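You operate a simulated robot arm through the tools that you are given. There is no shell and no other tool.

You run a simulated robot arm. Do the job below in one go: nothing can be reset, and whatever is moved stays where it is left.

## Task
Pump the compressor down to the yellow band and shut the pump valve.
Fine: first let the old vacuum go at the break button, then open the pump valve.

Only the result counts: the job must be done as asked and must still hold three seconds after the hand-in. Knocking over, shifting, dropping, spilling or breaking anything else fails it.

## Robot
A 7-joint arm with a two-finger parallel gripper, fixed in place. Base frame: the origin is on the floor under the middle of its stand, x ahead of it, y to its left, z up; the work surface is at about z = 800. Lengths are in mm, angles in degrees, forces in N, time in s.
It reaches about 1372 mm from its shoulder. Its first joint turns from -149.0 to 149.0 degrees. Payload 3.43 kg.
The tool frame sits at the grasp point between the pads (the TCP): z along the fingers, y along the line on which they close. The tips reach 30 mm beyond it. The gripper opens to 94 mm. The fingers are 28 mm wide and 10 mm thick; the gripper's body (50 by 96 mm) begins 55 mm behind the TCP.
Orientation is that of the tool frame in the base frame, as a unit quaternion [x, y, z, w]. With the fingers straight down and closing along the base's y, the tool's x points along the base's -x, its y along +y and its z along -z.

## Interface
- The arm moves only by the tool send_rows. Its arguments are lists of equal length, an entry for each row: "rot": the turn, a rotation vector about the base's x, y, z in degrees, a list of three; "offset": the shift along the base's x, y, z in mm, a list of three; "fingers": the gripper command, from -1 (fully open) to 1 (shut), values between in proportion. In form: {"rot": [[wx, wy, wz], ...], "offset": [[tx, ty, tz], ...], "fingers": [fingers, ...]}. A call has 1 to 20 rows; each row is the pose to reach, as a shift and turn from the pose commanded when the call began. Rows are played at 5 a second. More than 50 mm and 8.6 degrees between two rows, or a gripper value outside its range, and nothing of the call is played. A pose out of reach is approached as far as the arm can. The call stops where the force on the tool passes 90 N (or 10 N more than at its start, if that is more) or the arm is blocked; 0.2 s more then pass. The fingers move at their own pace (about 45 mm/s each) and stop on an object; they squeeze with about 32 N. The grip force told is the motor's: it shows also when the fingers shut on nothing. Time passes only in rows, and 0.2 s behind the last, so rows that repeat a pose let the fingers close. The reply holds the time, the measured pose of the TCP, the force on the tool along the base axes, the opening and the grip force, in the units named above and with some noise, with the torque about the TCP (base axes, N m) and any sound that the robot's microphone picked up.
- Cameras (640 x 400 px; columns grow to the right, rows downward): "scene" is fixed at [50.9, 649.8, 1486.2]; the picture's right is [-0.81, -0.58, 0.00], its down [-0.12, 0.17, -0.98] and it looks along [0.57, -0.80, -0.20] (base axes); focal length 353 px, centre (320, 200). "wrist" rides on the gripper at [76, 14, -102] in the tool frame; the picture's right is [-0.18, 0.98, 0.00], its down [-0.75, -0.14, -0.64] and it looks along [-0.63, -0.12, 0.77] (tool axes); focal length 243 px, centre (320, 200). There is no depth. A picture from a camera that has moved, and an enlarged one, comes with that camera's place and axes in the base frame and with its lens.
- camera(camera): a new picture of that camera. It takes no simulated time.
- inspect(camera, box): a new picture of the part [left, top, right, bottom] of that camera's present view, enlarged. It takes no simulated time.
- job_done(): hands the job in; it is judged then, once.

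Nothing tells you positions but the pictures and the camera data. Unless the task says otherwise, let go and move clear before handing in.

The tools are called after "Call:" by a JSON object that holds its "method" and its "body". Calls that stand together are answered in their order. send_rows: Moves the arm, as the interface text tells. Its arguments: {"type":"object","properties":{"rot":{"type":"array"},"offset":{"type":"array"},"fingers":{"type":"array"}},"required":["rot","offset","fingers"]} The other tools are called the same way: camera (camera) takes a picture; inspect (camera, box) takes an enlarged picture of a part of a camera's view; job_done () hands the job in.

At the start:

```text
time_s: 0.0
tool_pos: [824.0, -543.4, 1184.7]
tcp_rot: [0.0, 1.0, 0.0, 0.0]
wrist_force: [0.4, 0.3, -0.2]
ft_torque: [0.02, 0.0, -0.01]
gripper_width: 94.2
gripper_force: 0.0
```

scene: 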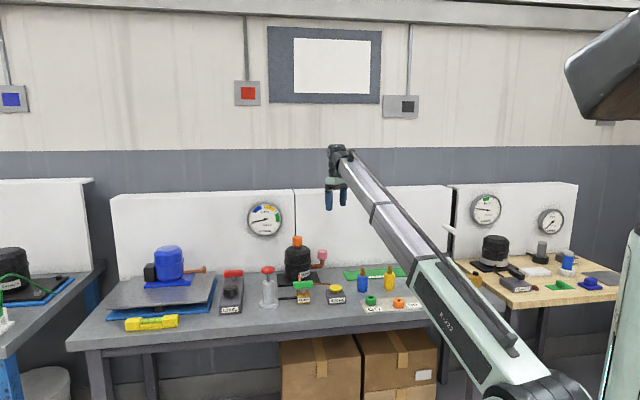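
wrist: 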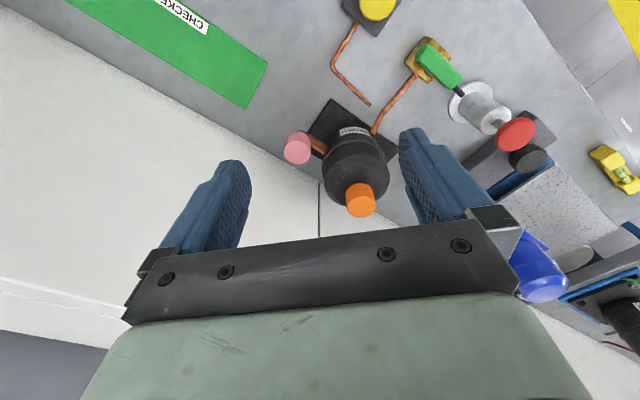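

I see a bench with a black compressor (orange and pink caps), a green-handled valve, a pump with a red knob, a gauge on the backboard and other items. I'll take enlarged pictures first to identify parts.

Call:
{"method": "inspect", "body": {"camera": "scene", "box": [200, 190, 440, 340]}}

Call:
{"method": "inspect", "body": {"camera": "scene", "box": [240, 195, 300, 240]}}

Call:
{"method": "inspect", "body": {"camera": "scene", "box": [210, 230, 350, 318]}}

Call:
{"method": "inspect", "body": {"camera": "wrist", "box": [280, 0, 640, 225]}}

Call:
{"method": "inspect", "body": {"camera": "scene", "box": [440, 180, 640, 305]}}

```text
2.67 times, centred on (320, 265) of scene
camera zoom: at [50.9, 649.8, 1486.2], right [-0.81, -0.58, 0.0], down [-0.12, 0.17, -0.98], along [0.57, -0.8, -0.2], focal length 940 px, centre (320, 27)
```

zoom: 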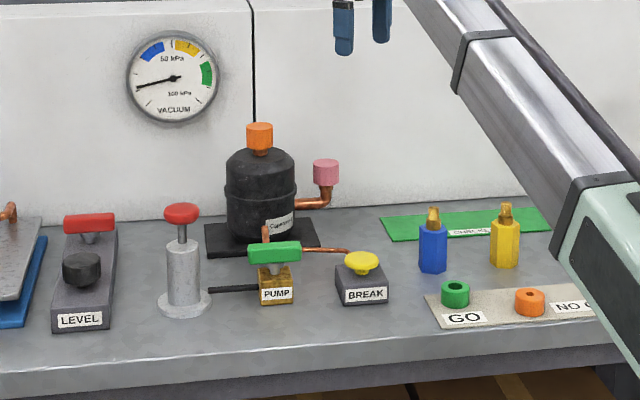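

```text
8.89 times, centred on (270, 218) of scene
camera zoom: at [50.9, 649.8, 1486.2], right [-0.81, -0.58, 0.0], down [-0.12, 0.17, -0.98], along [0.57, -0.8, -0.2], focal length 3134 px, centre (764, 44)
```

zoom: 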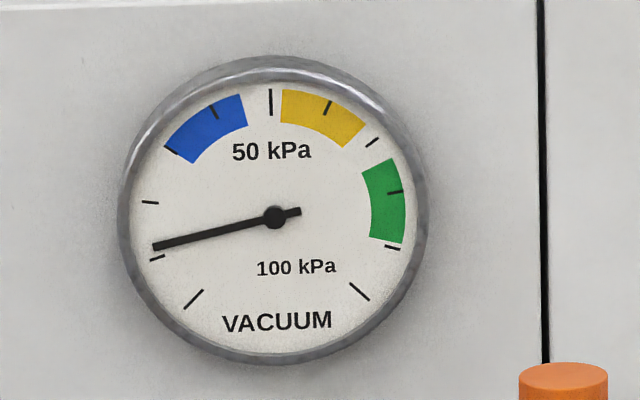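

```text
4.55 times, centred on (280, 274) of scene
camera zoom: at [50.9, 649.8, 1486.2], right [-0.81, -0.58, 0.0], down [-0.12, 0.17, -0.98], along [0.57, -0.8, -0.2], focal length 1603 px, centre (502, -136)
```

zoom: 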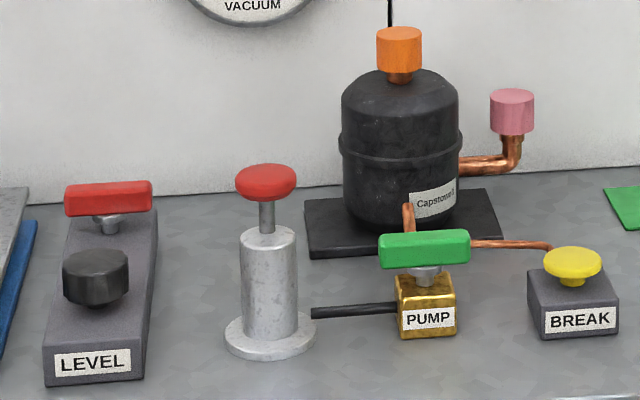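

```text
1.78 times, centred on (460, 112) of wrist
camera zoom: at [748.9, -530.9, 1287.7], right [0.18, 0.98, 0.0], down [0.75, -0.14, 0.64], along [0.63, -0.12, -0.77], focal length 431 px, centre (71, 356)
```

zoom: 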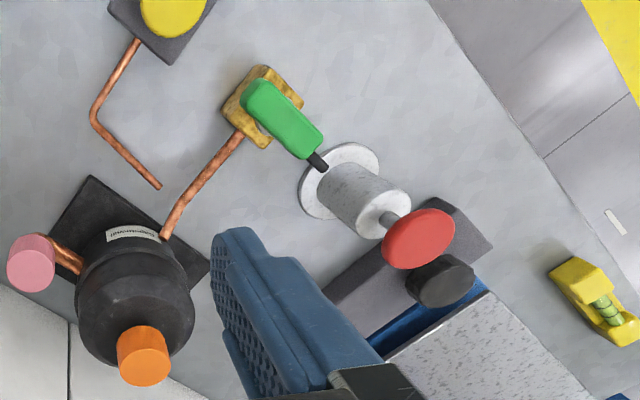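

```text
3.20 times, centred on (540, 242) of scene
camera zoom: at [50.9, 649.8, 1486.2], right [-0.81, -0.58, 0.0], down [-0.12, 0.17, -0.98], along [0.57, -0.8, -0.2], focal length 1128 px, centre (-384, 64)
```

zoom: 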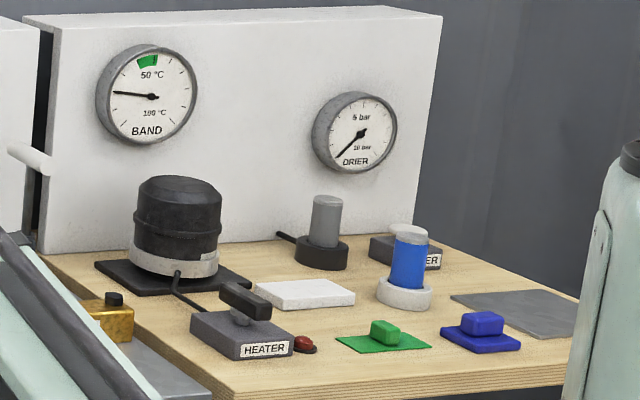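

The gauge reads about 12 kPa. The BREAK button (yellow) is at roughly (770,-456,860), the PUMP valve lever (green) at about (860,-370,881), and the hand pump's red knob at about (955,-278,950). I'll close the fingers and move above the BREAK button for a closer look.

Call:
{"method": "send_rows", "body": {"rot": [[0, 0, 0], [0, 0, 0], [0, 0, 0], [0, 0, 0], [0, 0, 0], [0, 0, 0], [0, 0, 0]], "offset": [[-10, 15, -30], [-20, 30, -60], [-30, 45, -90], [-40, 60, -120], [-50, 75, -150], [-54, 87, -185], [-54, 87, -185]], "fingers": [1, 1, 1, 1, 1, 1, 1]}}

```text
time_s: 1.6
tool_pos: [769.6, -458.3, 998.4]
tcp_rot: [0.001, 1.0, -0.001, 0.001]
wrist_force: [-0.1, -0.1, -0.5]
ft_torque: [-0.02, 0.0, 0.0]
gripper_width: 0.1
gripper_force: 32.0
```

Call:
{"method": "camera", "body": {"camera": "wrist"}}

Call:
{"method": "camera", "body": {"camera": "scene"}}

```text
taken
camera wrist: at [695.2, -444.8, 1101.7], right [0.18, 0.98, 0.0], down [0.75, -0.14, 0.64], along [0.63, -0.12, -0.77], focal length 243 px, centre (320, 200)
```

wrist: 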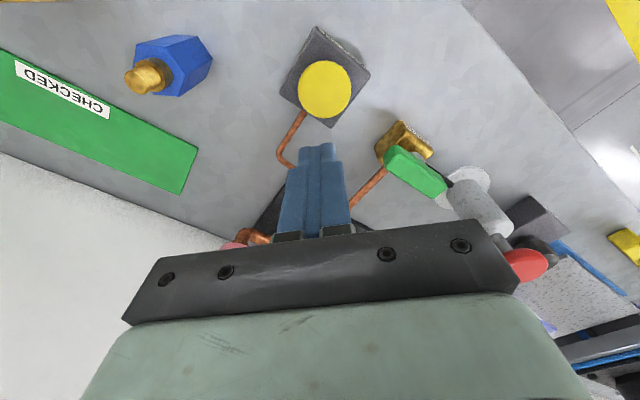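

```text
taken
```

scene: 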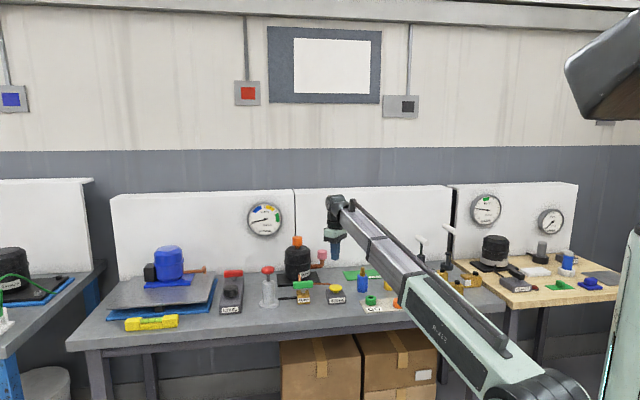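

The BREAK button top comes out at about (761,-453,862). I'll move right above it and check before pressing.

Call:
{"method": "send_rows", "body": {"rot": [[0, 0, 0], [0, 0, 0], [0, 0, 0], [0, 0, 0], [0, 0, 0]], "offset": [[-8, 5, 0], [-8, 5, -30], [-8, 5, -60], [-8, 5, -85], [-8, 5, -85]], "fingers": [1, 1, 1, 1, 1]}}

Call:
{"method": "inspect", "body": {"camera": "scene", "box": [280, 240, 400, 315]}}

Call:
{"method": "camera", "body": {"camera": "wrist"}}

Call:
{"method": "inspect", "body": {"camera": "scene", "box": [240, 195, 300, 240]}}

```text
time_s: 2.8
tool_pos: [762.2, -453.9, 913.9]
tcp_rot: [0.0, 1.0, 0.001, 0.001]
wrist_force: [-0.2, 1.1, -0.7]
ft_torque: [-0.01, 0.01, 0.02]
gripper_width: 0.0
gripper_force: 32.5
```

```text
5.33 times, centred on (340, 278) of scene
camera zoom: at [50.9, 649.8, 1486.2], right [-0.81, -0.58, 0.0], down [-0.12, 0.17, -0.98], along [0.57, -0.8, -0.2], focal length 1881 px, centre (213, -213)
```

zoom: 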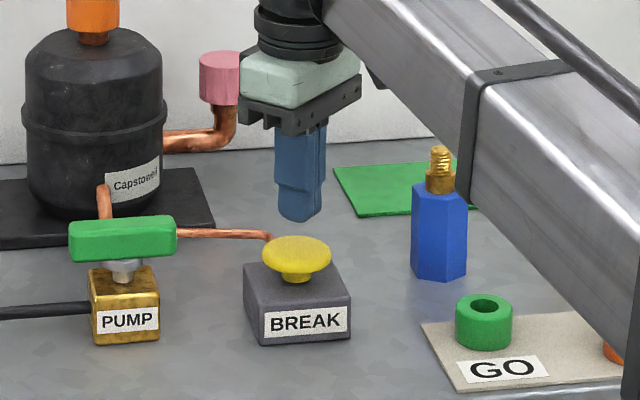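

```text
taken
camera wrist: at [686.5, -439.8, 1017.0], right [0.18, 0.98, 0.0], down [0.75, -0.14, 0.64], along [0.63, -0.12, -0.77], focal length 243 px, centre (320, 200)
```

wrist: 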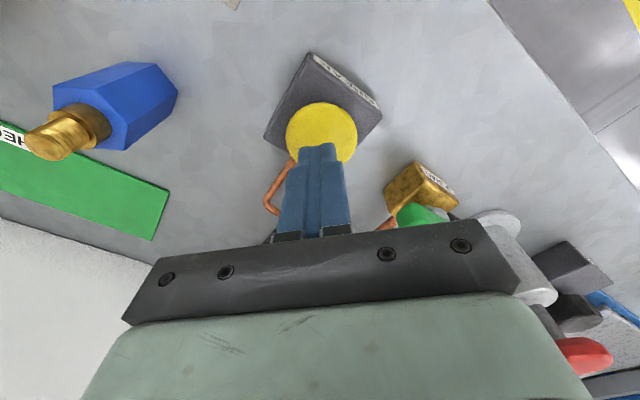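

```text
8.89 times, centred on (270, 218) of scene
camera zoom: at [50.9, 649.8, 1486.2], right [-0.81, -0.58, 0.0], down [-0.12, 0.17, -0.98], along [0.57, -0.8, -0.2], focal length 3134 px, centre (764, 44)
```

zoom: 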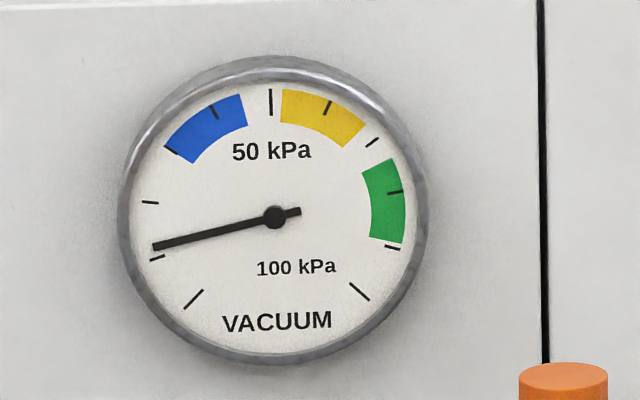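

The fingertips are centred over the yellow button, about 25 mm above it. I'll lower in small steps and watch the force.

Call:
{"method": "send_rows", "body": {"rot": [[0, 0, 0], [0, 0, 0], [0, 0, 0], [0, 0, 0], [0, 0, 0], [0, 0, 0], [0, 0, 0], [0, 0, 0]], "offset": [[-2, 1, -6], [-2, 1, -12], [-2, 1, -17], [-2, 1, -21], [-2, 1, -24], [-2, 1, -26], [-2, 1, -28], [-2, 1, -30]], "fingers": [1, 1, 1, 1, 1, 1, 1, 1]}}

Call:
{"method": "inspect", "body": {"camera": "scene", "box": [280, 240, 400, 315]}}

Call:
{"method": "inspect", "body": {"camera": "scene", "box": [240, 195, 300, 240]}}

```text
time_s: 4.6
tool_pos: [759.3, -452.0, 885.8]
tcp_rot: [0.0, 1.0, 0.0, 0.0]
wrist_force: [2.2, 0.1, 2.6]
ft_torque: [-0.01, 0.0, -0.03]
gripper_width: 0.1
gripper_force: 32.3
```

```text
5.33 times, centred on (340, 278) of scene
camera zoom: at [50.9, 649.8, 1486.2], right [-0.81, -0.58, 0.0], down [-0.12, 0.17, -0.98], along [0.57, -0.8, -0.2], focal length 1881 px, centre (213, -213)
```

zoom: 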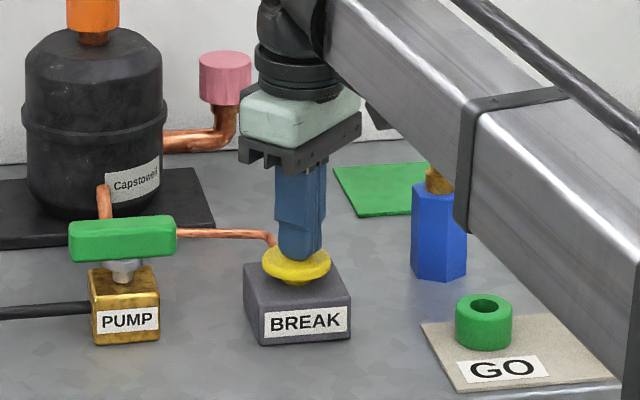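

```text
8.89 times, centred on (270, 218) of scene
camera zoom: at [50.9, 649.8, 1486.2], right [-0.81, -0.58, 0.0], down [-0.12, 0.17, -0.98], along [0.57, -0.8, -0.2], focal length 3134 px, centre (764, 44)
```

zoom: 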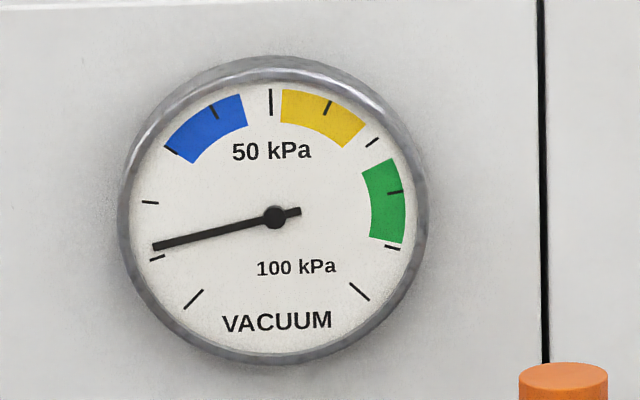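

The tips have just touched the button and the gauge hasn't moved yet. I'll press further in 1–2 mm steps.

Call:
{"method": "send_rows", "body": {"rot": [[0, 0, 0], [0, 0, 0], [0, 0, 0], [0, 0, 0], [0, 0, 0]], "offset": [[0, 0, -1.5], [0, 0, -3], [0, 0, -4.5], [0, 0, -6], [0, 0, -6]], "fingers": [1, 1, 1, 1, 1]}}

Call:
{"method": "inspect", "body": {"camera": "scene", "box": [280, 240, 400, 315]}}

Call:
{"method": "inspect", "body": {"camera": "scene", "box": [240, 195, 300, 240]}}

```text
time_s: 5.8
tool_pos: [759.6, -451.0, 880.3]
tcp_rot: [0.0, 1.0, -0.001, 0.002]
wrist_force: [0.8, 0.5, 25.2]
ft_torque: [0.0, 0.06, 0.03]
gripper_width: 0.0
gripper_force: 32.0
```

```text
5.33 times, centred on (340, 278) of scene
camera zoom: at [50.9, 649.8, 1486.2], right [-0.81, -0.58, 0.0], down [-0.12, 0.17, -0.98], along [0.57, -0.8, -0.2], focal length 1881 px, centre (213, -213)
```

zoom: 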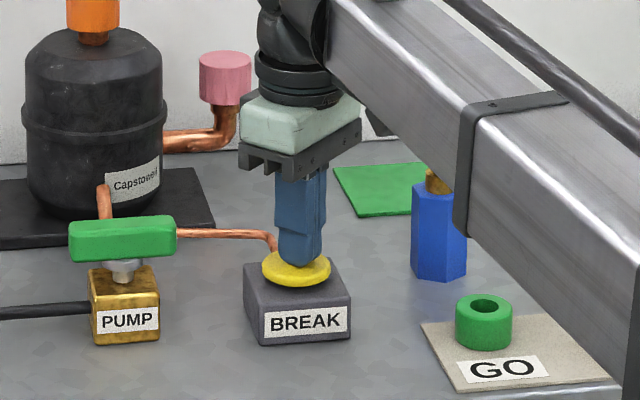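

```text
8.89 times, centred on (270, 218) of scene
camera zoom: at [50.9, 649.8, 1486.2], right [-0.81, -0.58, 0.0], down [-0.12, 0.17, -0.98], along [0.57, -0.8, -0.2], focal length 3134 px, centre (764, 44)
```

zoom: 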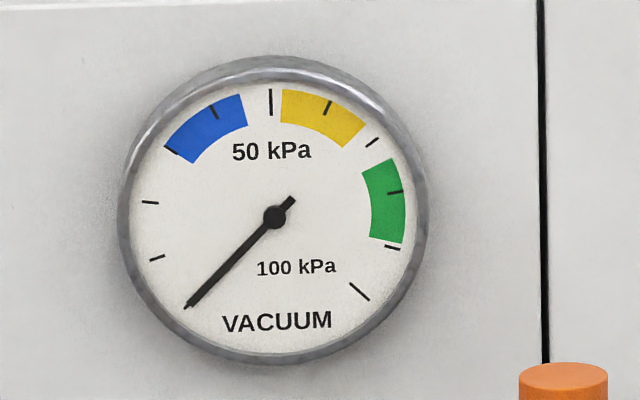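

The needle has dropped to zero, so the old vacuum is released. I'll lift off the button and go above the PUMP lever, turning about 49° and opening the fingers to straddle it.

Call:
{"method": "send_rows", "body": {"rot": [[0, 0, 0], [0, 0, 0], [0, 0, 0], [0, 0, 8], [0, 0, 16], [0, 0, 24], [0, 0, 32], [0, 0, 40], [0, 0, 48], [0, 0, 49], [0, 0, 49]], "offset": [[0, 0, 40], [0, 0, 80], [0, 0, 120], [16, 13, 125], [33, 27, 130], [49, 40, 130], [65, 54, 130], [82, 67, 130], [98, 80, 130], [98, 80, 130], [98, 80, 130]], "fingers": [1, 1, 1, 0.5, 0, 0, 0, 0, 0, 0, 0]}}

Call:
{"method": "camera", "body": {"camera": "wrist"}}

Call:
{"method": "inspect", "body": {"camera": "scene", "box": [240, 195, 300, 240]}}

Call:
{"method": "inspect", "body": {"camera": "scene", "box": [240, 230, 360, 305]}}

```text
time_s: 8.2
tool_pos: [857.8, -371.1, 1009.5]
tcp_rot: [-0.414, 0.91, 0.0, 0.0]
wrist_force: [-0.4, 0.6, 0.3]
ft_torque: [-0.01, 0.01, 0.04]
gripper_width: 47.1
gripper_force: 0.1
```

```text
taken
camera wrist: at [798.8, -420.1, 1111.6], right [-0.62, 0.78, 0.0], down [0.6, 0.48, 0.64], along [0.5, 0.4, -0.77], focal length 243 px, centre (320, 200)
```

wrist: 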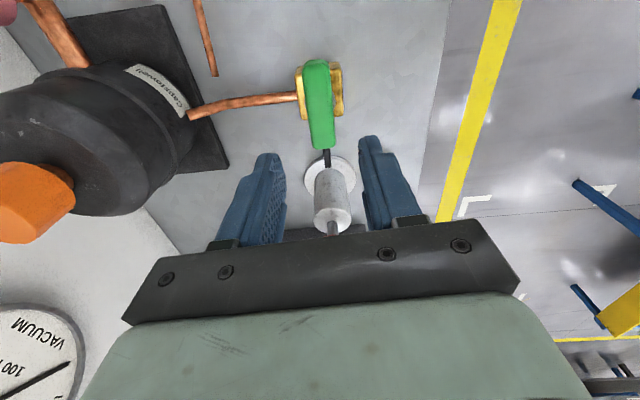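

```text
8.89 times, centred on (270, 218) of scene
camera zoom: at [50.9, 649.8, 1486.2], right [-0.81, -0.58, 0.0], down [-0.12, 0.17, -0.98], along [0.57, -0.8, -0.2], focal length 3134 px, centre (764, 44)
```

zoom: 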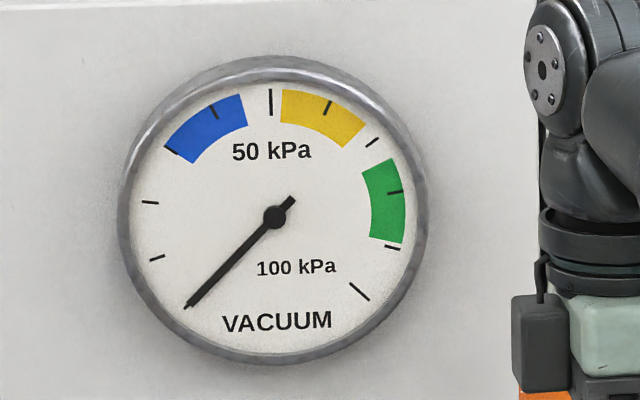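

```text
5.33 times, centred on (300, 268) of scene
camera zoom: at [50.9, 649.8, 1486.2], right [-0.81, -0.58, 0.0], down [-0.12, 0.17, -0.98], along [0.57, -0.8, -0.2], focal length 1881 px, centre (427, -160)
```

zoom: 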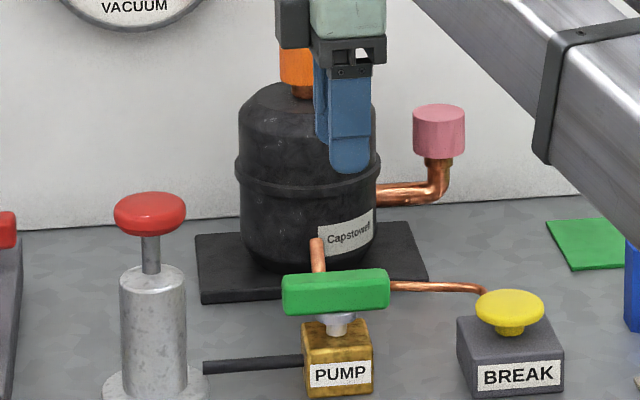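

The gauge is holding at zero. The lever is centred near (860,-371), points at about 42° and spans z≈867–889, so I'll align and lower over it with the fingers open, then check before gripping.

Call:
{"method": "send_rows", "body": {"rot": [[0, 0, -3], [0, 0, -6.5], [0, 0, -6.5], [0, 0, -6.5], [0, 0, -6.5], [0, 0, -6.5]], "offset": [[2, 0, -20], [2, 0, -45], [2, 0, -70], [2, 0, -90], [2, 0, -100], [2, 0, -100]], "fingers": [-0.2, -0.2, -0.2, -0.2, -0.2, -0.2]}}

Call:
{"method": "camera", "body": {"camera": "wrist"}}

Call:
{"method": "inspect", "body": {"camera": "scene", "box": [240, 230, 360, 305]}}

```text
time_s: 9.6
tool_pos: [861.1, -372.8, 908.8]
tcp_rot: [-0.362, 0.932, 0.001, 0.0]
wrist_force: [1.1, -0.4, -0.2]
ft_torque: [-0.01, 0.02, -0.03]
gripper_width: 55.9
gripper_force: 0.0
```

```text
taken
camera wrist: at [795.7, -413.4, 1011.1], right [-0.53, 0.85, 0.0], down [0.65, 0.4, 0.64], along [0.55, 0.34, -0.77], focal length 243 px, centre (320, 200)
```

wrist: 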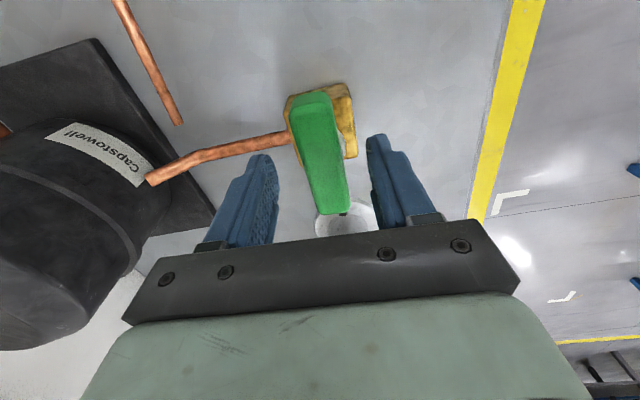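

```text
5.33 times, centred on (300, 268) of scene
camera zoom: at [50.9, 649.8, 1486.2], right [-0.81, -0.58, 0.0], down [-0.12, 0.17, -0.98], along [0.57, -0.8, -0.2], focal length 1881 px, centre (427, -160)
```

zoom: 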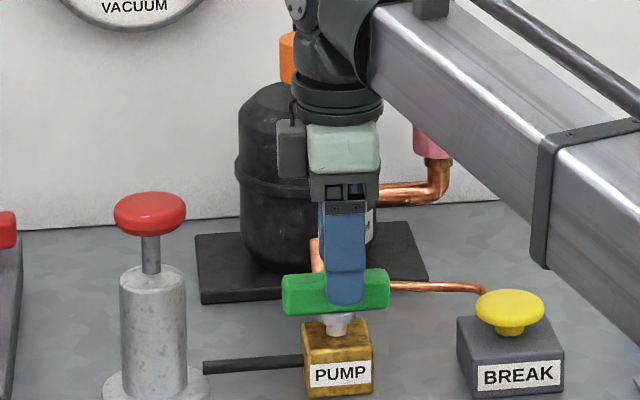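

The fingers straddle the lever cleanly. I'll lower about 14 mm more and close on it.

Call:
{"method": "send_rows", "body": {"rot": [[0, 0, 0], [0, 0, -0.5], [0, 0, -0.5], [0, 0, -0.5], [0, 0, -0.5], [0, 0, -0.5]], "offset": [[0, 1, -7], [0, 1, -14], [0, 1, -14], [0, 1, -14], [0, 1, -14], [0, 1, -14]], "fingers": [-0.2, -0.2, 0.3, 1, 1, 1]}}

Call:
{"method": "inspect", "body": {"camera": "scene", "box": [240, 230, 360, 305]}}

Call:
{"method": "camera", "body": {"camera": "wrist"}}

```text
time_s: 11.0
tool_pos: [859.2, -370.5, 894.8]
tcp_rot: [-0.359, 0.933, 0.0, 0.0]
wrist_force: [-1.9, 0.8, -2.8]
ft_torque: [-0.02, 0.0, 0.83]
gripper_width: 26.0
gripper_force: 45.1
```

```text
5.33 times, centred on (300, 268) of scene
camera zoom: at [50.9, 649.8, 1486.2], right [-0.81, -0.58, 0.0], down [-0.12, 0.17, -0.98], along [0.57, -0.8, -0.2], focal length 1881 px, centre (427, -160)
```

zoom: 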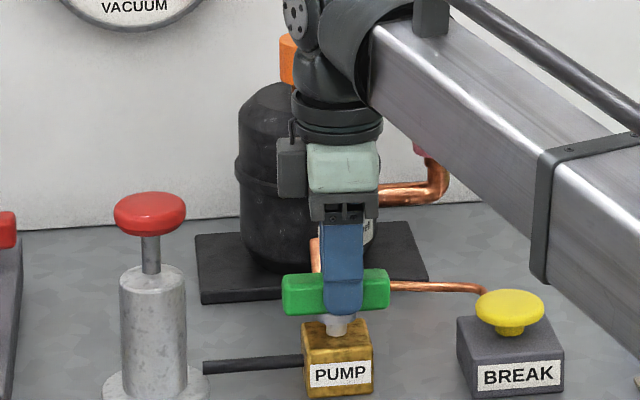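

```text
taken
camera wrist: at [794.8, -411.9, 997.1], right [-0.52, 0.85, 0.0], down [0.65, 0.4, 0.64], along [0.55, 0.34, -0.77], focal length 243 px, centre (320, 200)
```

wrist: 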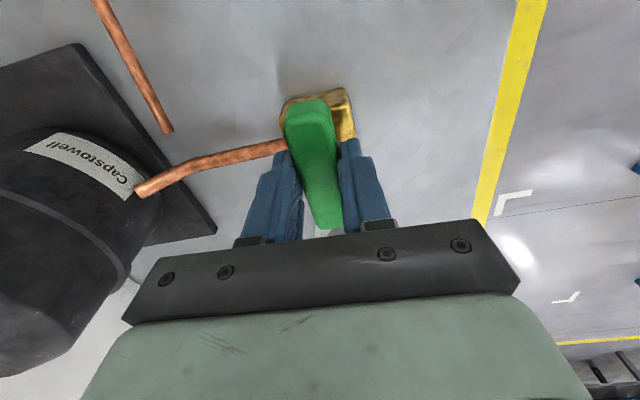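

The lever is gripped (26 mm across). I'll test the direction by turning +10° about vertical in small rows and watching the torque.

Call:
{"method": "send_rows", "body": {"rot": [[0, 0, 3], [0, 0, 6], [0, 0, 9], [0, 0, 12], [0, 0, 12]], "offset": [[0, 0, 0], [0, 0, 0], [0, 0, 0], [0, 0, 0], [0, 0, 0]], "fingers": [1, 1, 1, 1, 1]}}

Call:
{"method": "camera", "body": {"camera": "wrist"}}

Call:
{"method": "inspect", "body": {"camera": "scene", "box": [240, 230, 360, 305]}}

```text
time_s: 12.2
tool_pos: [860.7, -371.9, 893.0]
tcp_rot: [-0.454, 0.891, 0.0, 0.0]
wrist_force: [5.7, -0.2, -7.0]
ft_torque: [0.41, -0.1, -0.02]
gripper_width: 25.0
gripper_force: 45.1
```

```text
taken
camera wrist: at [805.0, -425.1, 997.1], right [-0.69, 0.73, 0.0], down [0.56, 0.53, 0.64], along [0.47, 0.44, -0.77], focal length 243 px, centre (320, 200)
```

wrist: 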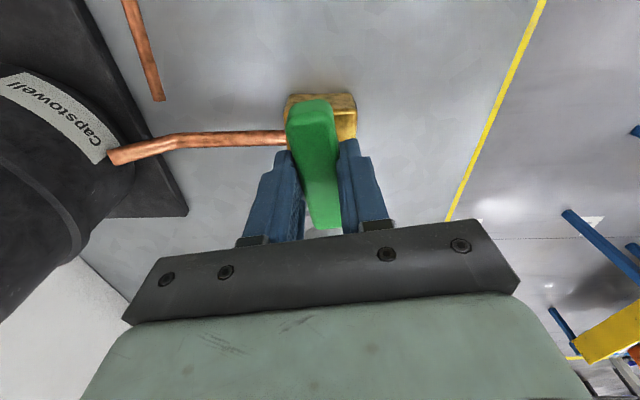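

```text
5.33 times, centred on (300, 268) of scene
camera zoom: at [50.9, 649.8, 1486.2], right [-0.81, -0.58, 0.0], down [-0.12, 0.17, -0.98], along [0.57, -0.8, -0.2], focal length 1881 px, centre (427, -160)
```

zoom: 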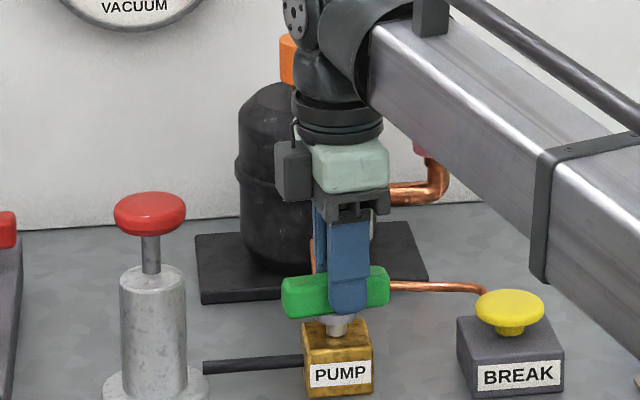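

The lever turned freely with the gripper, so this is the moving direction. I'll keep turning the same way in steps and check.

Call:
{"method": "send_rows", "body": {"rot": [[0, 0, 6], [0, 0, 12], [0, 0, 18], [0, 0, 24], [0, 0, 30], [0, 0, 36], [0, 0, 42], [0, 0, 42]], "offset": [[0, 0, 0], [0, 0, 0], [0, 0, 0], [0, 0, 0], [0, 0, 0], [0, 0, 0], [0, 0, 0], [0, 0, 0]], "fingers": [1, 1, 1, 1, 1, 1, 1, 1]}}

Call:
{"method": "camera", "body": {"camera": "wrist"}}

Call:
{"method": "inspect", "body": {"camera": "scene", "box": [240, 230, 360, 305]}}

```text
time_s: 14.0
tool_pos: [863.9, -372.5, 894.6]
tcp_rot: [0.743, -0.669, 0.003, -0.001]
wrist_force: [36.0, -17.3, -1.6]
ft_torque: [0.71, 0.44, -0.13]
gripper_width: 25.0
gripper_force: 45.2
```

```text
taken
camera wrist: at [857.2, -449.4, 997.3], right [-1.0, 0.08, -0.01], down [0.06, 0.77, 0.64], along [0.06, 0.64, -0.77], focal length 243 px, centre (320, 200)
```

wrist: 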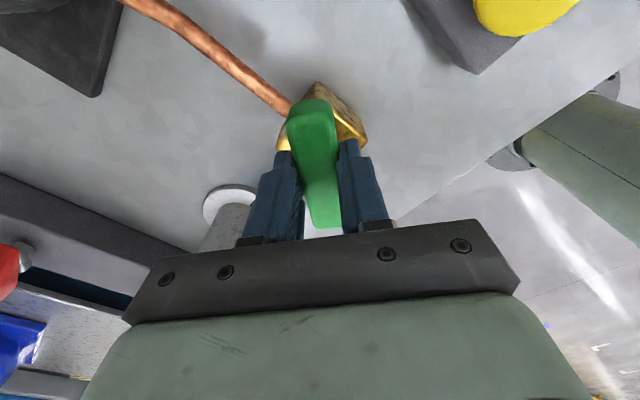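

```text
5.33 times, centred on (300, 268) of scene
camera zoom: at [50.9, 649.8, 1486.2], right [-0.81, -0.58, 0.0], down [-0.12, 0.17, -0.98], along [0.57, -0.8, -0.2], focal length 1881 px, centre (427, -160)
```

zoom: 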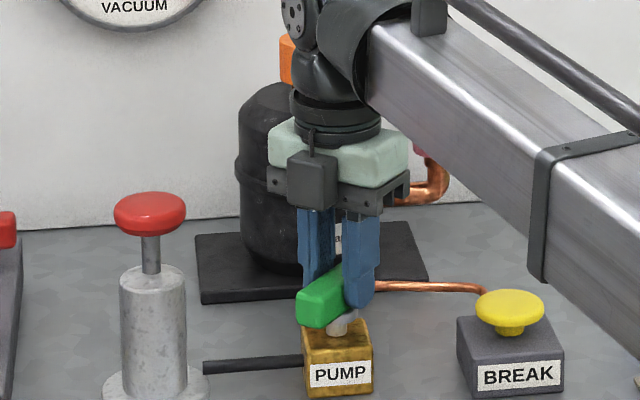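

It's at about 96° yaw and turning well, but a small side load shows I gripped roughly 4 mm off the pivot. I'll compensate for that and turn on to about 133°.

Call:
{"method": "send_rows", "body": {"rot": [[0, 0, 1], [0, 0, 7], [0, 0, 13], [0, 0, 19], [0, 0, 25], [0, 0, 31], [0, 0, 36], [0, 0, 36]], "offset": [[3.5, -1.5, 0], [4, -1.4, 0], [4.4, -1.3, 0], [4.7, -1.1, 0], [5, -0.9, 0], [5.3, -0.7, 0], [5.5, -0.5, 0], [5.5, -0.5, 0]], "fingers": [1, 1, 1, 1, 1, 1, 1, 1]}}

Call:
{"method": "camera", "body": {"camera": "wrist"}}

Call:
{"method": "inspect", "body": {"camera": "scene", "box": [240, 230, 360, 305]}}

Call:
{"method": "inspect", "body": {"camera": "scene", "box": [240, 195, 300, 240]}}

```text
time_s: 15.8
tool_pos: [864.8, -369.6, 894.6]
tcp_rot: [0.914, -0.407, 0.0, -0.001]
wrist_force: [-1.0, 0.8, -6.8]
ft_torque: [-0.82, -0.91, 0.03]
gripper_width: 24.9
gripper_force: 44.8
```

```text
taken
camera wrist: at [907.0, -437.8, 997.0], right [-0.85, -0.52, 0.0], down [-0.4, 0.65, 0.64], along [-0.34, 0.55, -0.77], focal length 243 px, centre (320, 200)
```

wrist: 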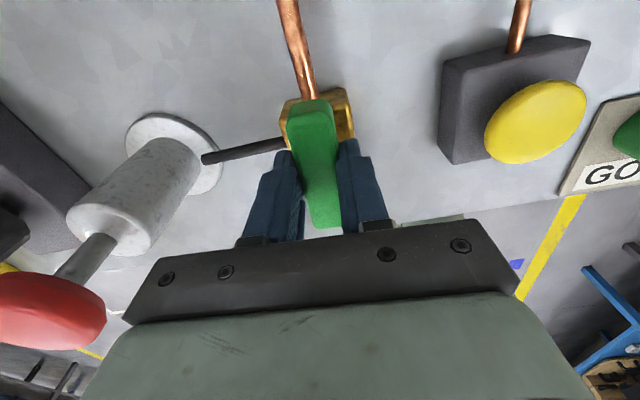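

```text
5.33 times, centred on (300, 268) of scene
camera zoom: at [50.9, 649.8, 1486.2], right [-0.81, -0.58, 0.0], down [-0.12, 0.17, -0.98], along [0.57, -0.8, -0.2], focal length 1881 px, centre (427, -160)
```

zoom: 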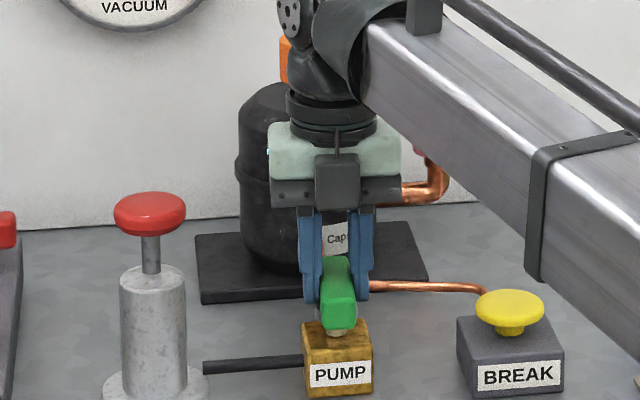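

```text
8.89 times, centred on (270, 218) of scene
camera zoom: at [50.9, 649.8, 1486.2], right [-0.81, -0.58, 0.0], down [-0.12, 0.17, -0.98], along [0.57, -0.8, -0.2], focal length 3134 px, centre (764, 44)
```

zoom: 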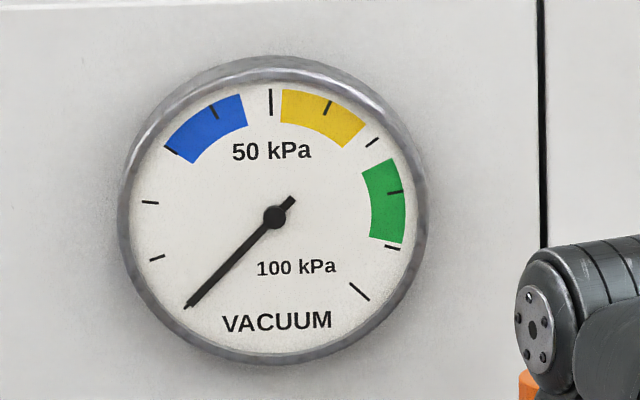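

The lever is now in line with the copper pipe, about 90° from where it began, and I've felt no stop yet. I'll nudge a few degrees further to feel for the end stop.

Call:
{"method": "send_rows", "body": {"rot": [[0, 0, 2], [0, 0, 4], [0, 0, 6], [0, 0, 6]], "offset": [[0, 0, 0], [0, 0, 0], [0, 0, 0], [0, 0, 0]], "fingers": [1, 1, 1, 1]}}

Call:
{"method": "camera", "body": {"camera": "wrist"}}

```text
time_s: 16.8
tool_pos: [866.2, -370.9, 895.3]
tcp_rot: [0.934, -0.358, -0.001, 0.0]
wrist_force: [-0.1, 2.5, -8.9]
ft_torque: [0.64, 0.49, -1.74]
gripper_width: 26.3
gripper_force: 45.1
```

```text
taken
camera wrist: at [914.1, -433.5, 997.1], right [-0.8, -0.61, 0.0], down [-0.46, 0.61, 0.64], along [-0.39, 0.51, -0.77], focal length 243 px, centre (320, 200)
```

wrist: 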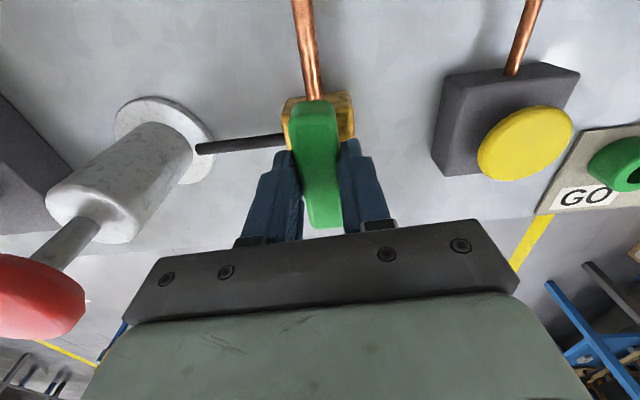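

Torque rose to −1.7 N·m, so the open stop is at about 134° and the valve is fully open. I'll ease back, open the fingers and lift clear.

Call:
{"method": "send_rows", "body": {"rot": [[0, 0, -2], [0, 0, -3.5], [0, 0, -3.5], [0, 0, -3.5], [0, 0, -3.5], [0, 0, -3.5], [0, 0, -3.5], [0, 0, -3.5], [0, 0, -3.5], [0, 0, -3.5]], "offset": [[0, 0, 0], [0, 0, 0], [0, 0, 0], [0, 0, 0], [0, 0, 0], [0, 0, 20], [0, 0, 50], [0, 0, 85], [0, 0, 120], [0, 0, 120]], "fingers": [1, 0.5, 0, -0.2, -0.2, -0.2, -0.2, -0.2, 0, 0.5]}}

Call:
{"method": "camera", "body": {"camera": "wrist"}}

Call:
{"method": "inspect", "body": {"camera": "scene", "box": [220, 230, 340, 305]}}

Call:
{"method": "inspect", "body": {"camera": "scene", "box": [240, 195, 300, 240]}}

```text
time_s: 19.0
tool_pos: [866.6, -372.4, 1016.0]
tcp_rot: [0.922, -0.387, 0.0, -0.001]
wrist_force: [-1.7, 0.0, 0.6]
ft_torque: [0.03, 0.01, -0.02]
gripper_width: 23.6
gripper_force: 0.1
```

```text
taken
camera wrist: at [910.2, -436.8, 1118.5], right [-0.83, -0.56, 0.0], down [-0.43, 0.64, 0.64], along [-0.36, 0.53, -0.77], focal length 243 px, centre (320, 200)
```

wrist: 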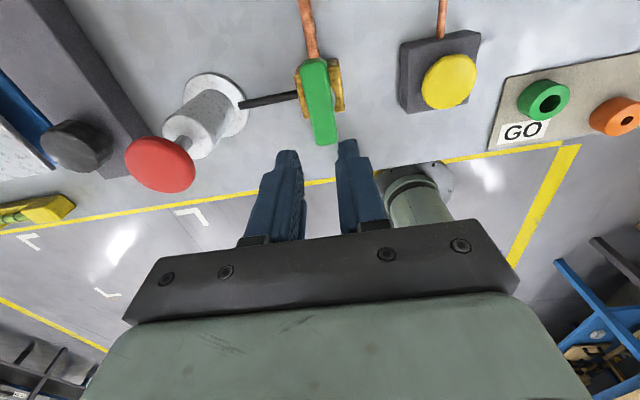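

```text
5.33 times, centred on (280, 268) of scene
camera zoom: at [50.9, 649.8, 1486.2], right [-0.81, -0.58, 0.0], down [-0.12, 0.17, -0.98], along [0.57, -0.8, -0.2], focal length 1881 px, centre (533, -160)
```

zoom: 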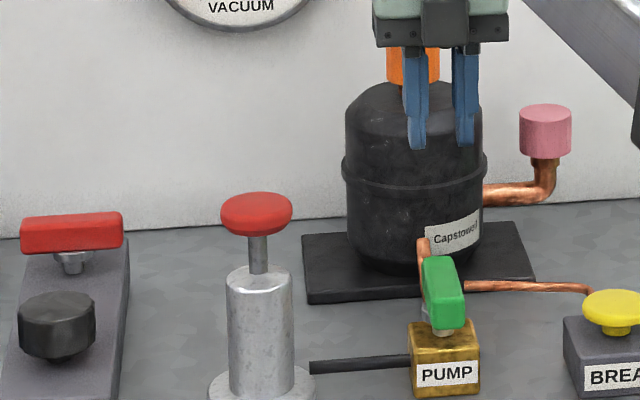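

```text
8.89 times, centred on (270, 218) of scene
camera zoom: at [50.9, 649.8, 1486.2], right [-0.81, -0.58, 0.0], down [-0.12, 0.17, -0.98], along [0.57, -0.8, -0.2], focal length 3134 px, centre (764, 44)
```

zoom: 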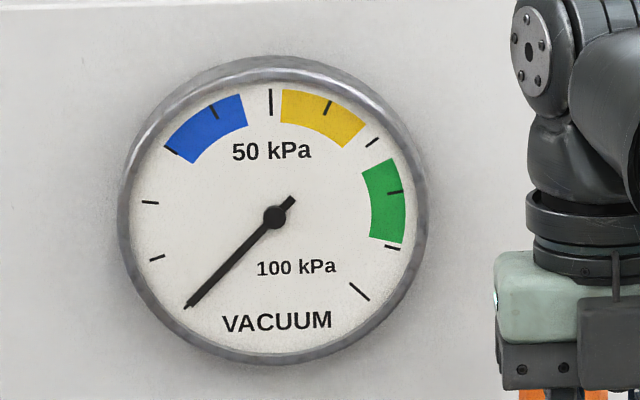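

The valve is open and the gauge is at 0. The pump knob is at about (957,-278), top at z≈961. I'll close the fingers and move above it.

Call:
{"method": "send_rows", "body": {"rot": [[0, 0, 0], [0, 0, 0], [0, 0, 0], [0, 0, 0], [0, 0, 0], [0, 0, 0]], "offset": [[15, 16, 10], [35, 37, 10], [55, 58, 10], [75, 79, 10], [90.4, 94.4, 5], [90.4, 94.4, 0]], "fingers": [1, 1, 1, 1, 1, 1]}}

Call:
{"method": "camera", "body": {"camera": "wrist"}}

Call:
{"method": "camera", "body": {"camera": "scene"}}

Call:
{"method": "inspect", "body": {"camera": "scene", "box": [200, 195, 360, 295]}}

```text
time_s: 20.4
tool_pos: [956.5, -276.2, 1014.4]
tcp_rot: [0.922, -0.387, 0.0, 0.0]
wrist_force: [-0.4, -0.1, 0.4]
ft_torque: [-0.02, 0.04, -0.02]
gripper_width: 0.1
gripper_force: 32.6
```

```text
taken
camera wrist: at [1001.0, -341.7, 1117.9], right [-0.83, -0.56, 0.0], down [-0.43, 0.64, 0.64], along [-0.36, 0.53, -0.77], focal length 243 px, centre (320, 200)
```

wrist: 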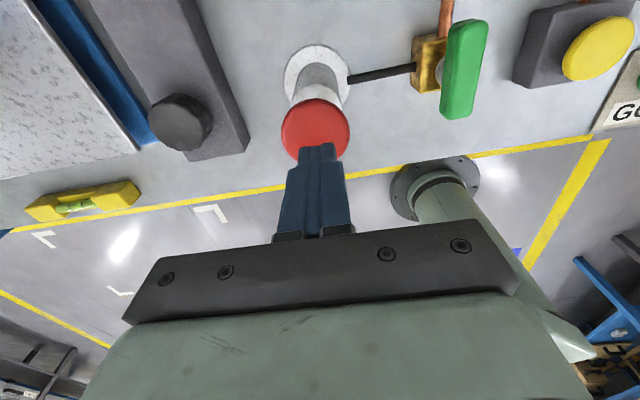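

```text
taken
```

scene: 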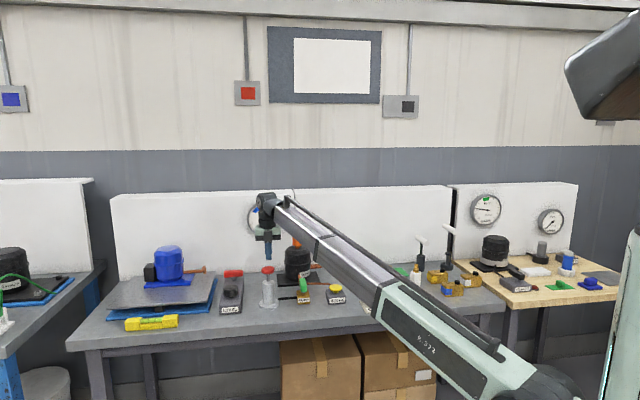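

```text
4.00 times, centred on (280, 245) of scene
camera zoom: at [50.9, 649.8, 1486.2], right [-0.81, -0.58, 0.0], down [-0.12, 0.17, -0.98], along [0.57, -0.8, -0.2], focal length 1410 px, centre (480, 20)
```

zoom: 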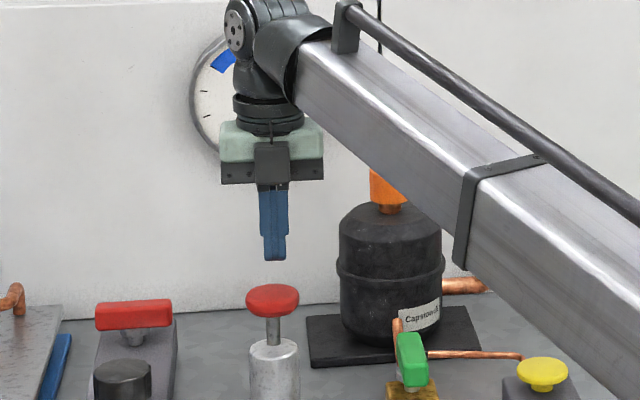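

The fingertips are over the knob, about 25–30 mm above it. I'll centre slightly and push down gradually to feel the stroke.

Call:
{"method": "send_rows", "body": {"rot": [[0, 0, 0], [0, 0, 0], [0, 0, 0], [0, 0, 0], [0, 0, 0], [0, 0, 0], [0, 0, 0]], "offset": [[3, -2, -8], [3, -2, -16], [3, -2, -22], [3, -2, -26], [3, -2, -30], [3, -2, -34], [3, -2, -38]], "fingers": [1, 1, 1, 1, 1, 1, 1]}}

Call:
{"method": "inspect", "body": {"camera": "scene", "box": [200, 195, 360, 295]}}

```text
time_s: 22.0
tool_pos: [959.2, -278.2, 976.8]
tcp_rot: [0.922, -0.388, 0.001, 0.0]
wrist_force: [0.6, -0.4, 3.0]
ft_torque: [-0.01, 0.02, 0.03]
gripper_width: 0.0
gripper_force: 31.7
```

```text
4.00 times, centred on (280, 245) of scene
camera zoom: at [50.9, 649.8, 1486.2], right [-0.81, -0.58, 0.0], down [-0.12, 0.17, -0.98], along [0.57, -0.8, -0.2], focal length 1410 px, centre (480, 20)
```

zoom: 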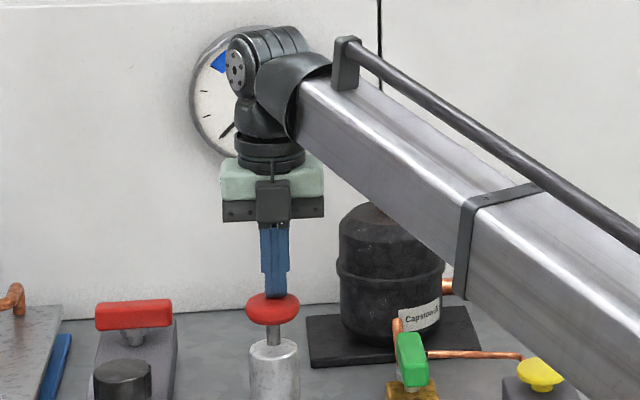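

The knob moved about 8 mm with only 3 N. I'll carry on down to the bottom of the stroke.

Call:
{"method": "send_rows", "body": {"rot": [[0, 0, 0], [0, 0, 0], [0, 0, 0], [0, 0, 0], [0, 0, 0]], "offset": [[0, 0, -4], [0, 0, -8], [0, 0, -12], [0, 0, -16], [0, 0, -20]], "fingers": [1, 1, 1, 1, 1]}}

Call:
{"method": "inspect", "body": {"camera": "scene", "box": [200, 195, 360, 295]}}

```text
time_s: 23.2
tool_pos: [958.5, -277.9, 957.3]
tcp_rot: [0.922, -0.387, 0.0, 0.0]
wrist_force: [2.3, -1.2, 7.7]
ft_torque: [-0.02, -0.05, 0.02]
gripper_width: 0.2
gripper_force: 31.9
```

```text
4.00 times, centred on (280, 245) of scene
camera zoom: at [50.9, 649.8, 1486.2], right [-0.81, -0.58, 0.0], down [-0.12, 0.17, -0.98], along [0.57, -0.8, -0.2], focal length 1410 px, centre (480, 20)
```

zoom: 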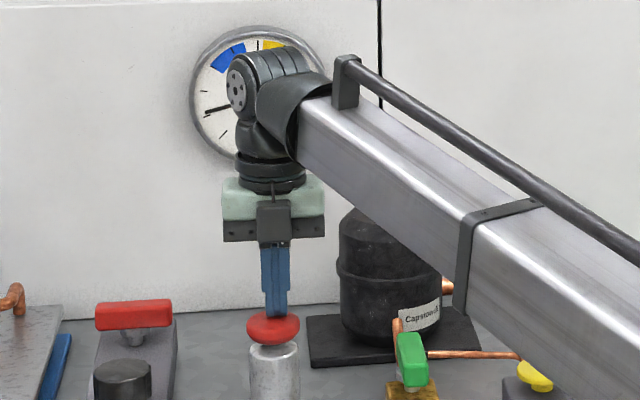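

The needle jumped to roughly 12 kPa on this stroke. I'll let the knob rise and see whether it springs back and the reading holds.

Call:
{"method": "send_rows", "body": {"rot": [[0, 0, 0], [0, 0, 0], [0, 0, 0], [0, 0, 0], [0, 0, 0]], "offset": [[0, 0, 10], [0, 0, 20], [0, 0, 30], [0, 0, 34], [0, 0, 34]], "fingers": [1, 1, 1, 1, 1]}}

Call:
{"method": "inspect", "body": {"camera": "scene", "box": [200, 195, 360, 295]}}

Call:
{"method": "inspect", "body": {"camera": "scene", "box": [240, 195, 300, 240]}}

```text
time_s: 24.4
tool_pos: [958.6, -279.2, 989.5]
tcp_rot: [0.922, -0.386, 0.0, -0.001]
wrist_force: [0.8, 0.0, -0.6]
ft_torque: [-0.01, -0.04, 0.03]
gripper_width: 0.0
gripper_force: 31.4
```

```text
4.00 times, centred on (280, 245) of scene
camera zoom: at [50.9, 649.8, 1486.2], right [-0.81, -0.58, 0.0], down [-0.12, 0.17, -0.98], along [0.57, -0.8, -0.2], focal length 1410 px, centre (480, 20)
```

zoom: 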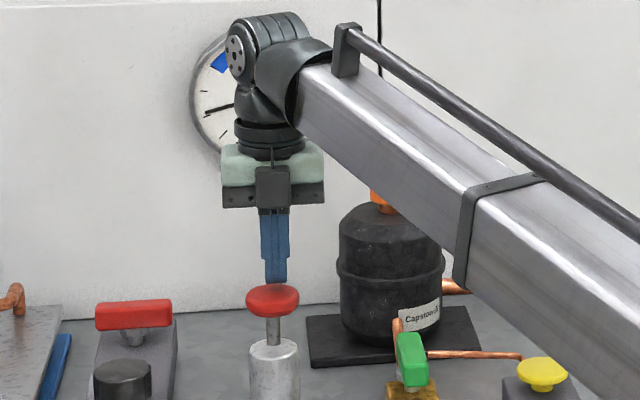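

```text
8.89 times, centred on (270, 218) of scene
camera zoom: at [50.9, 649.8, 1486.2], right [-0.81, -0.58, 0.0], down [-0.12, 0.17, -0.98], along [0.57, -0.8, -0.2], focal length 3134 px, centre (764, 44)
```

zoom: 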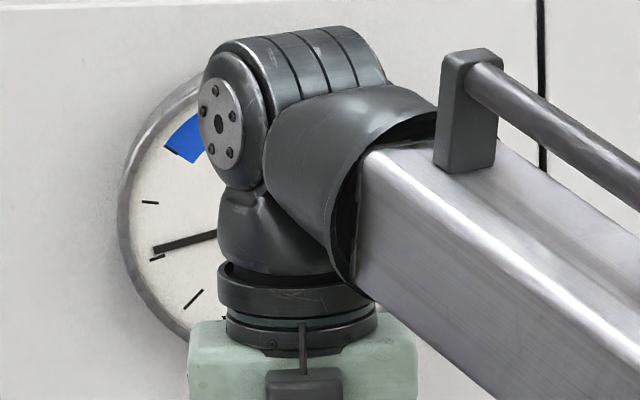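

The knob springs back and the needle holds near 12 kPa, so each stroke gives about 12. I'll do the second stroke in a single call and check.

Call:
{"method": "send_rows", "body": {"rot": [[0, 0, 0], [0, 0, 0], [0, 0, 0], [0, 0, 0], [0, 0, 0], [0, 0, 0], [0, 0, 0], [0, 0, 0], [0, 0, 0], [0, 0, 0]], "offset": [[0, 0, -8], [0, 0, -16], [0, 0, -24], [0, 0, -32], [0, 0, -32], [0, 0, -24], [0, 0, -16], [0, 0, -8], [0, 0, 0], [0, 0, 0]], "fingers": [1, 1, 1, 1, 1, 1, 1, 1, 1, 1]}}

Call:
{"method": "inspect", "body": {"camera": "scene", "box": [240, 195, 300, 240]}}

Call:
{"method": "inspect", "body": {"camera": "scene", "box": [200, 195, 360, 295]}}

```text
time_s: 26.6
tool_pos: [957.9, -278.6, 991.9]
tcp_rot: [0.922, -0.388, 0.0, 0.0]
wrist_force: [-0.6, 0.2, -0.3]
ft_torque: [0.0, 0.03, 0.02]
gripper_width: 0.1
gripper_force: 32.6
```

```text
8.89 times, centred on (270, 218) of scene
camera zoom: at [50.9, 649.8, 1486.2], right [-0.81, -0.58, 0.0], down [-0.12, 0.17, -0.98], along [0.57, -0.8, -0.2], focal length 3134 px, centre (764, 44)
```

zoom: 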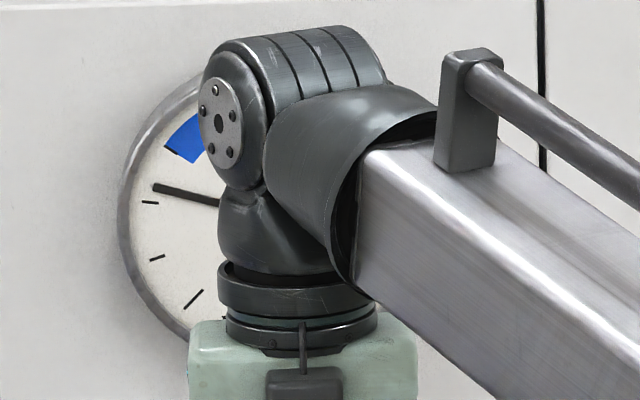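

```text
4.00 times, centred on (280, 245) of scene
camera zoom: at [50.9, 649.8, 1486.2], right [-0.81, -0.58, 0.0], down [-0.12, 0.17, -0.98], along [0.57, -0.8, -0.2], focal length 1410 px, centre (480, 20)
```

zoom: 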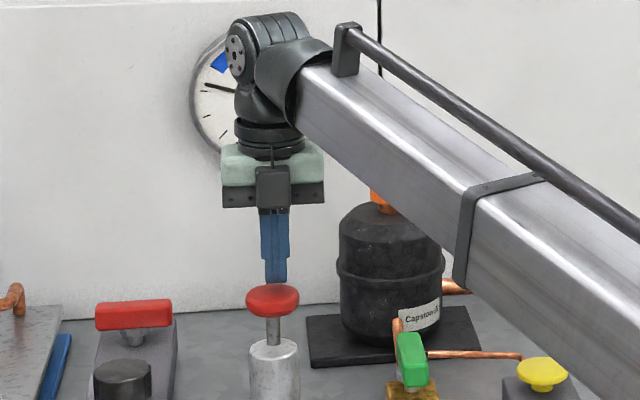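

The needle is at about 22.7 kPa after two strokes, so roughly 11.4 each; five strokes should land near 57, mid-yellow. I'll do strokes three and four.

Call:
{"method": "send_rows", "body": {"rot": [[0, 0, 0], [0, 0, 0], [0, 0, 0], [0, 0, 0], [0, 0, 0], [0, 0, 0], [0, 0, 0], [0, 0, 0], [0, 0, 0], [0, 0, 0], [0, 0, 0], [0, 0, 0], [0, 0, 0], [0, 0, 0], [0, 0, 0], [0, 0, 0], [0, 0, 0], [0, 0, 0], [0, 0, 0], [0, 0, 0]], "offset": [[0, 0, -8], [0, 0, -16], [0, 0, -24], [0, 0, -32], [0, 0, -32], [0, 0, -24], [0, 0, -16], [0, 0, -8], [0, 0, 0], [0, 0, 0], [0, 0, -8], [0, 0, -16], [0, 0, -24], [0, 0, -32], [0, 0, -32], [0, 0, -24], [0, 0, -16], [0, 0, -8], [0, 0, 0], [0, 0, 0]], "fingers": [1, 1, 1, 1, 1, 1, 1, 1, 1, 1, 1, 1, 1, 1, 1, 1, 1, 1, 1, 1]}}

Call:
{"method": "inspect", "body": {"camera": "scene", "box": [240, 195, 300, 240]}}

Call:
{"method": "inspect", "body": {"camera": "scene", "box": [200, 195, 360, 295]}}

```text
time_s: 30.8
tool_pos: [958.5, -277.1, 990.5]
tcp_rot: [0.922, -0.387, 0.0, 0.0]
wrist_force: [0.5, 0.2, 0.6]
ft_torque: [-0.01, 0.01, -0.04]
gripper_width: 0.0
gripper_force: 32.3
```

```text
8.89 times, centred on (270, 218) of scene
camera zoom: at [50.9, 649.8, 1486.2], right [-0.81, -0.58, 0.0], down [-0.12, 0.17, -0.98], along [0.57, -0.8, -0.2], focal length 3134 px, centre (764, 44)
```

zoom: 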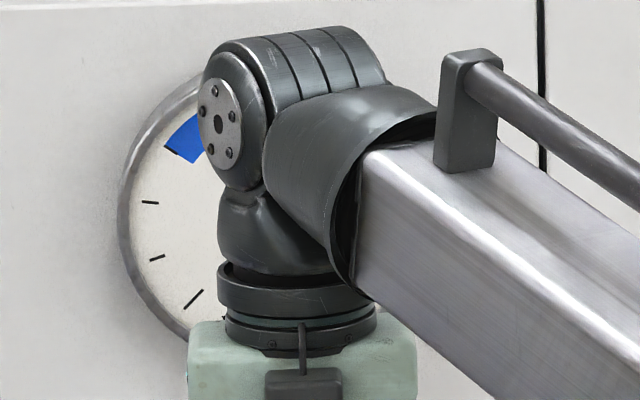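

```text
4.00 times, centred on (280, 245) of scene
camera zoom: at [50.9, 649.8, 1486.2], right [-0.81, -0.58, 0.0], down [-0.12, 0.17, -0.98], along [0.57, -0.8, -0.2], focal length 1410 px, centre (480, 20)
```

zoom: 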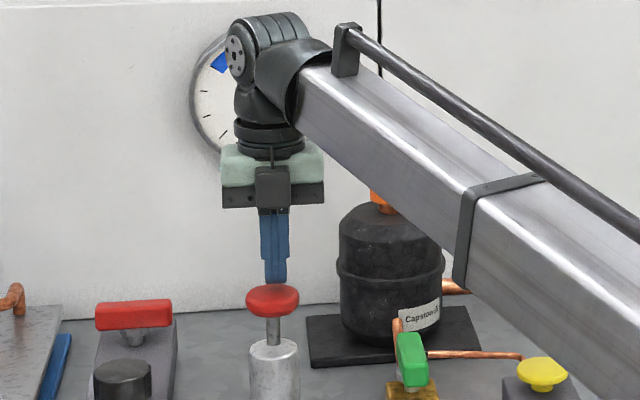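

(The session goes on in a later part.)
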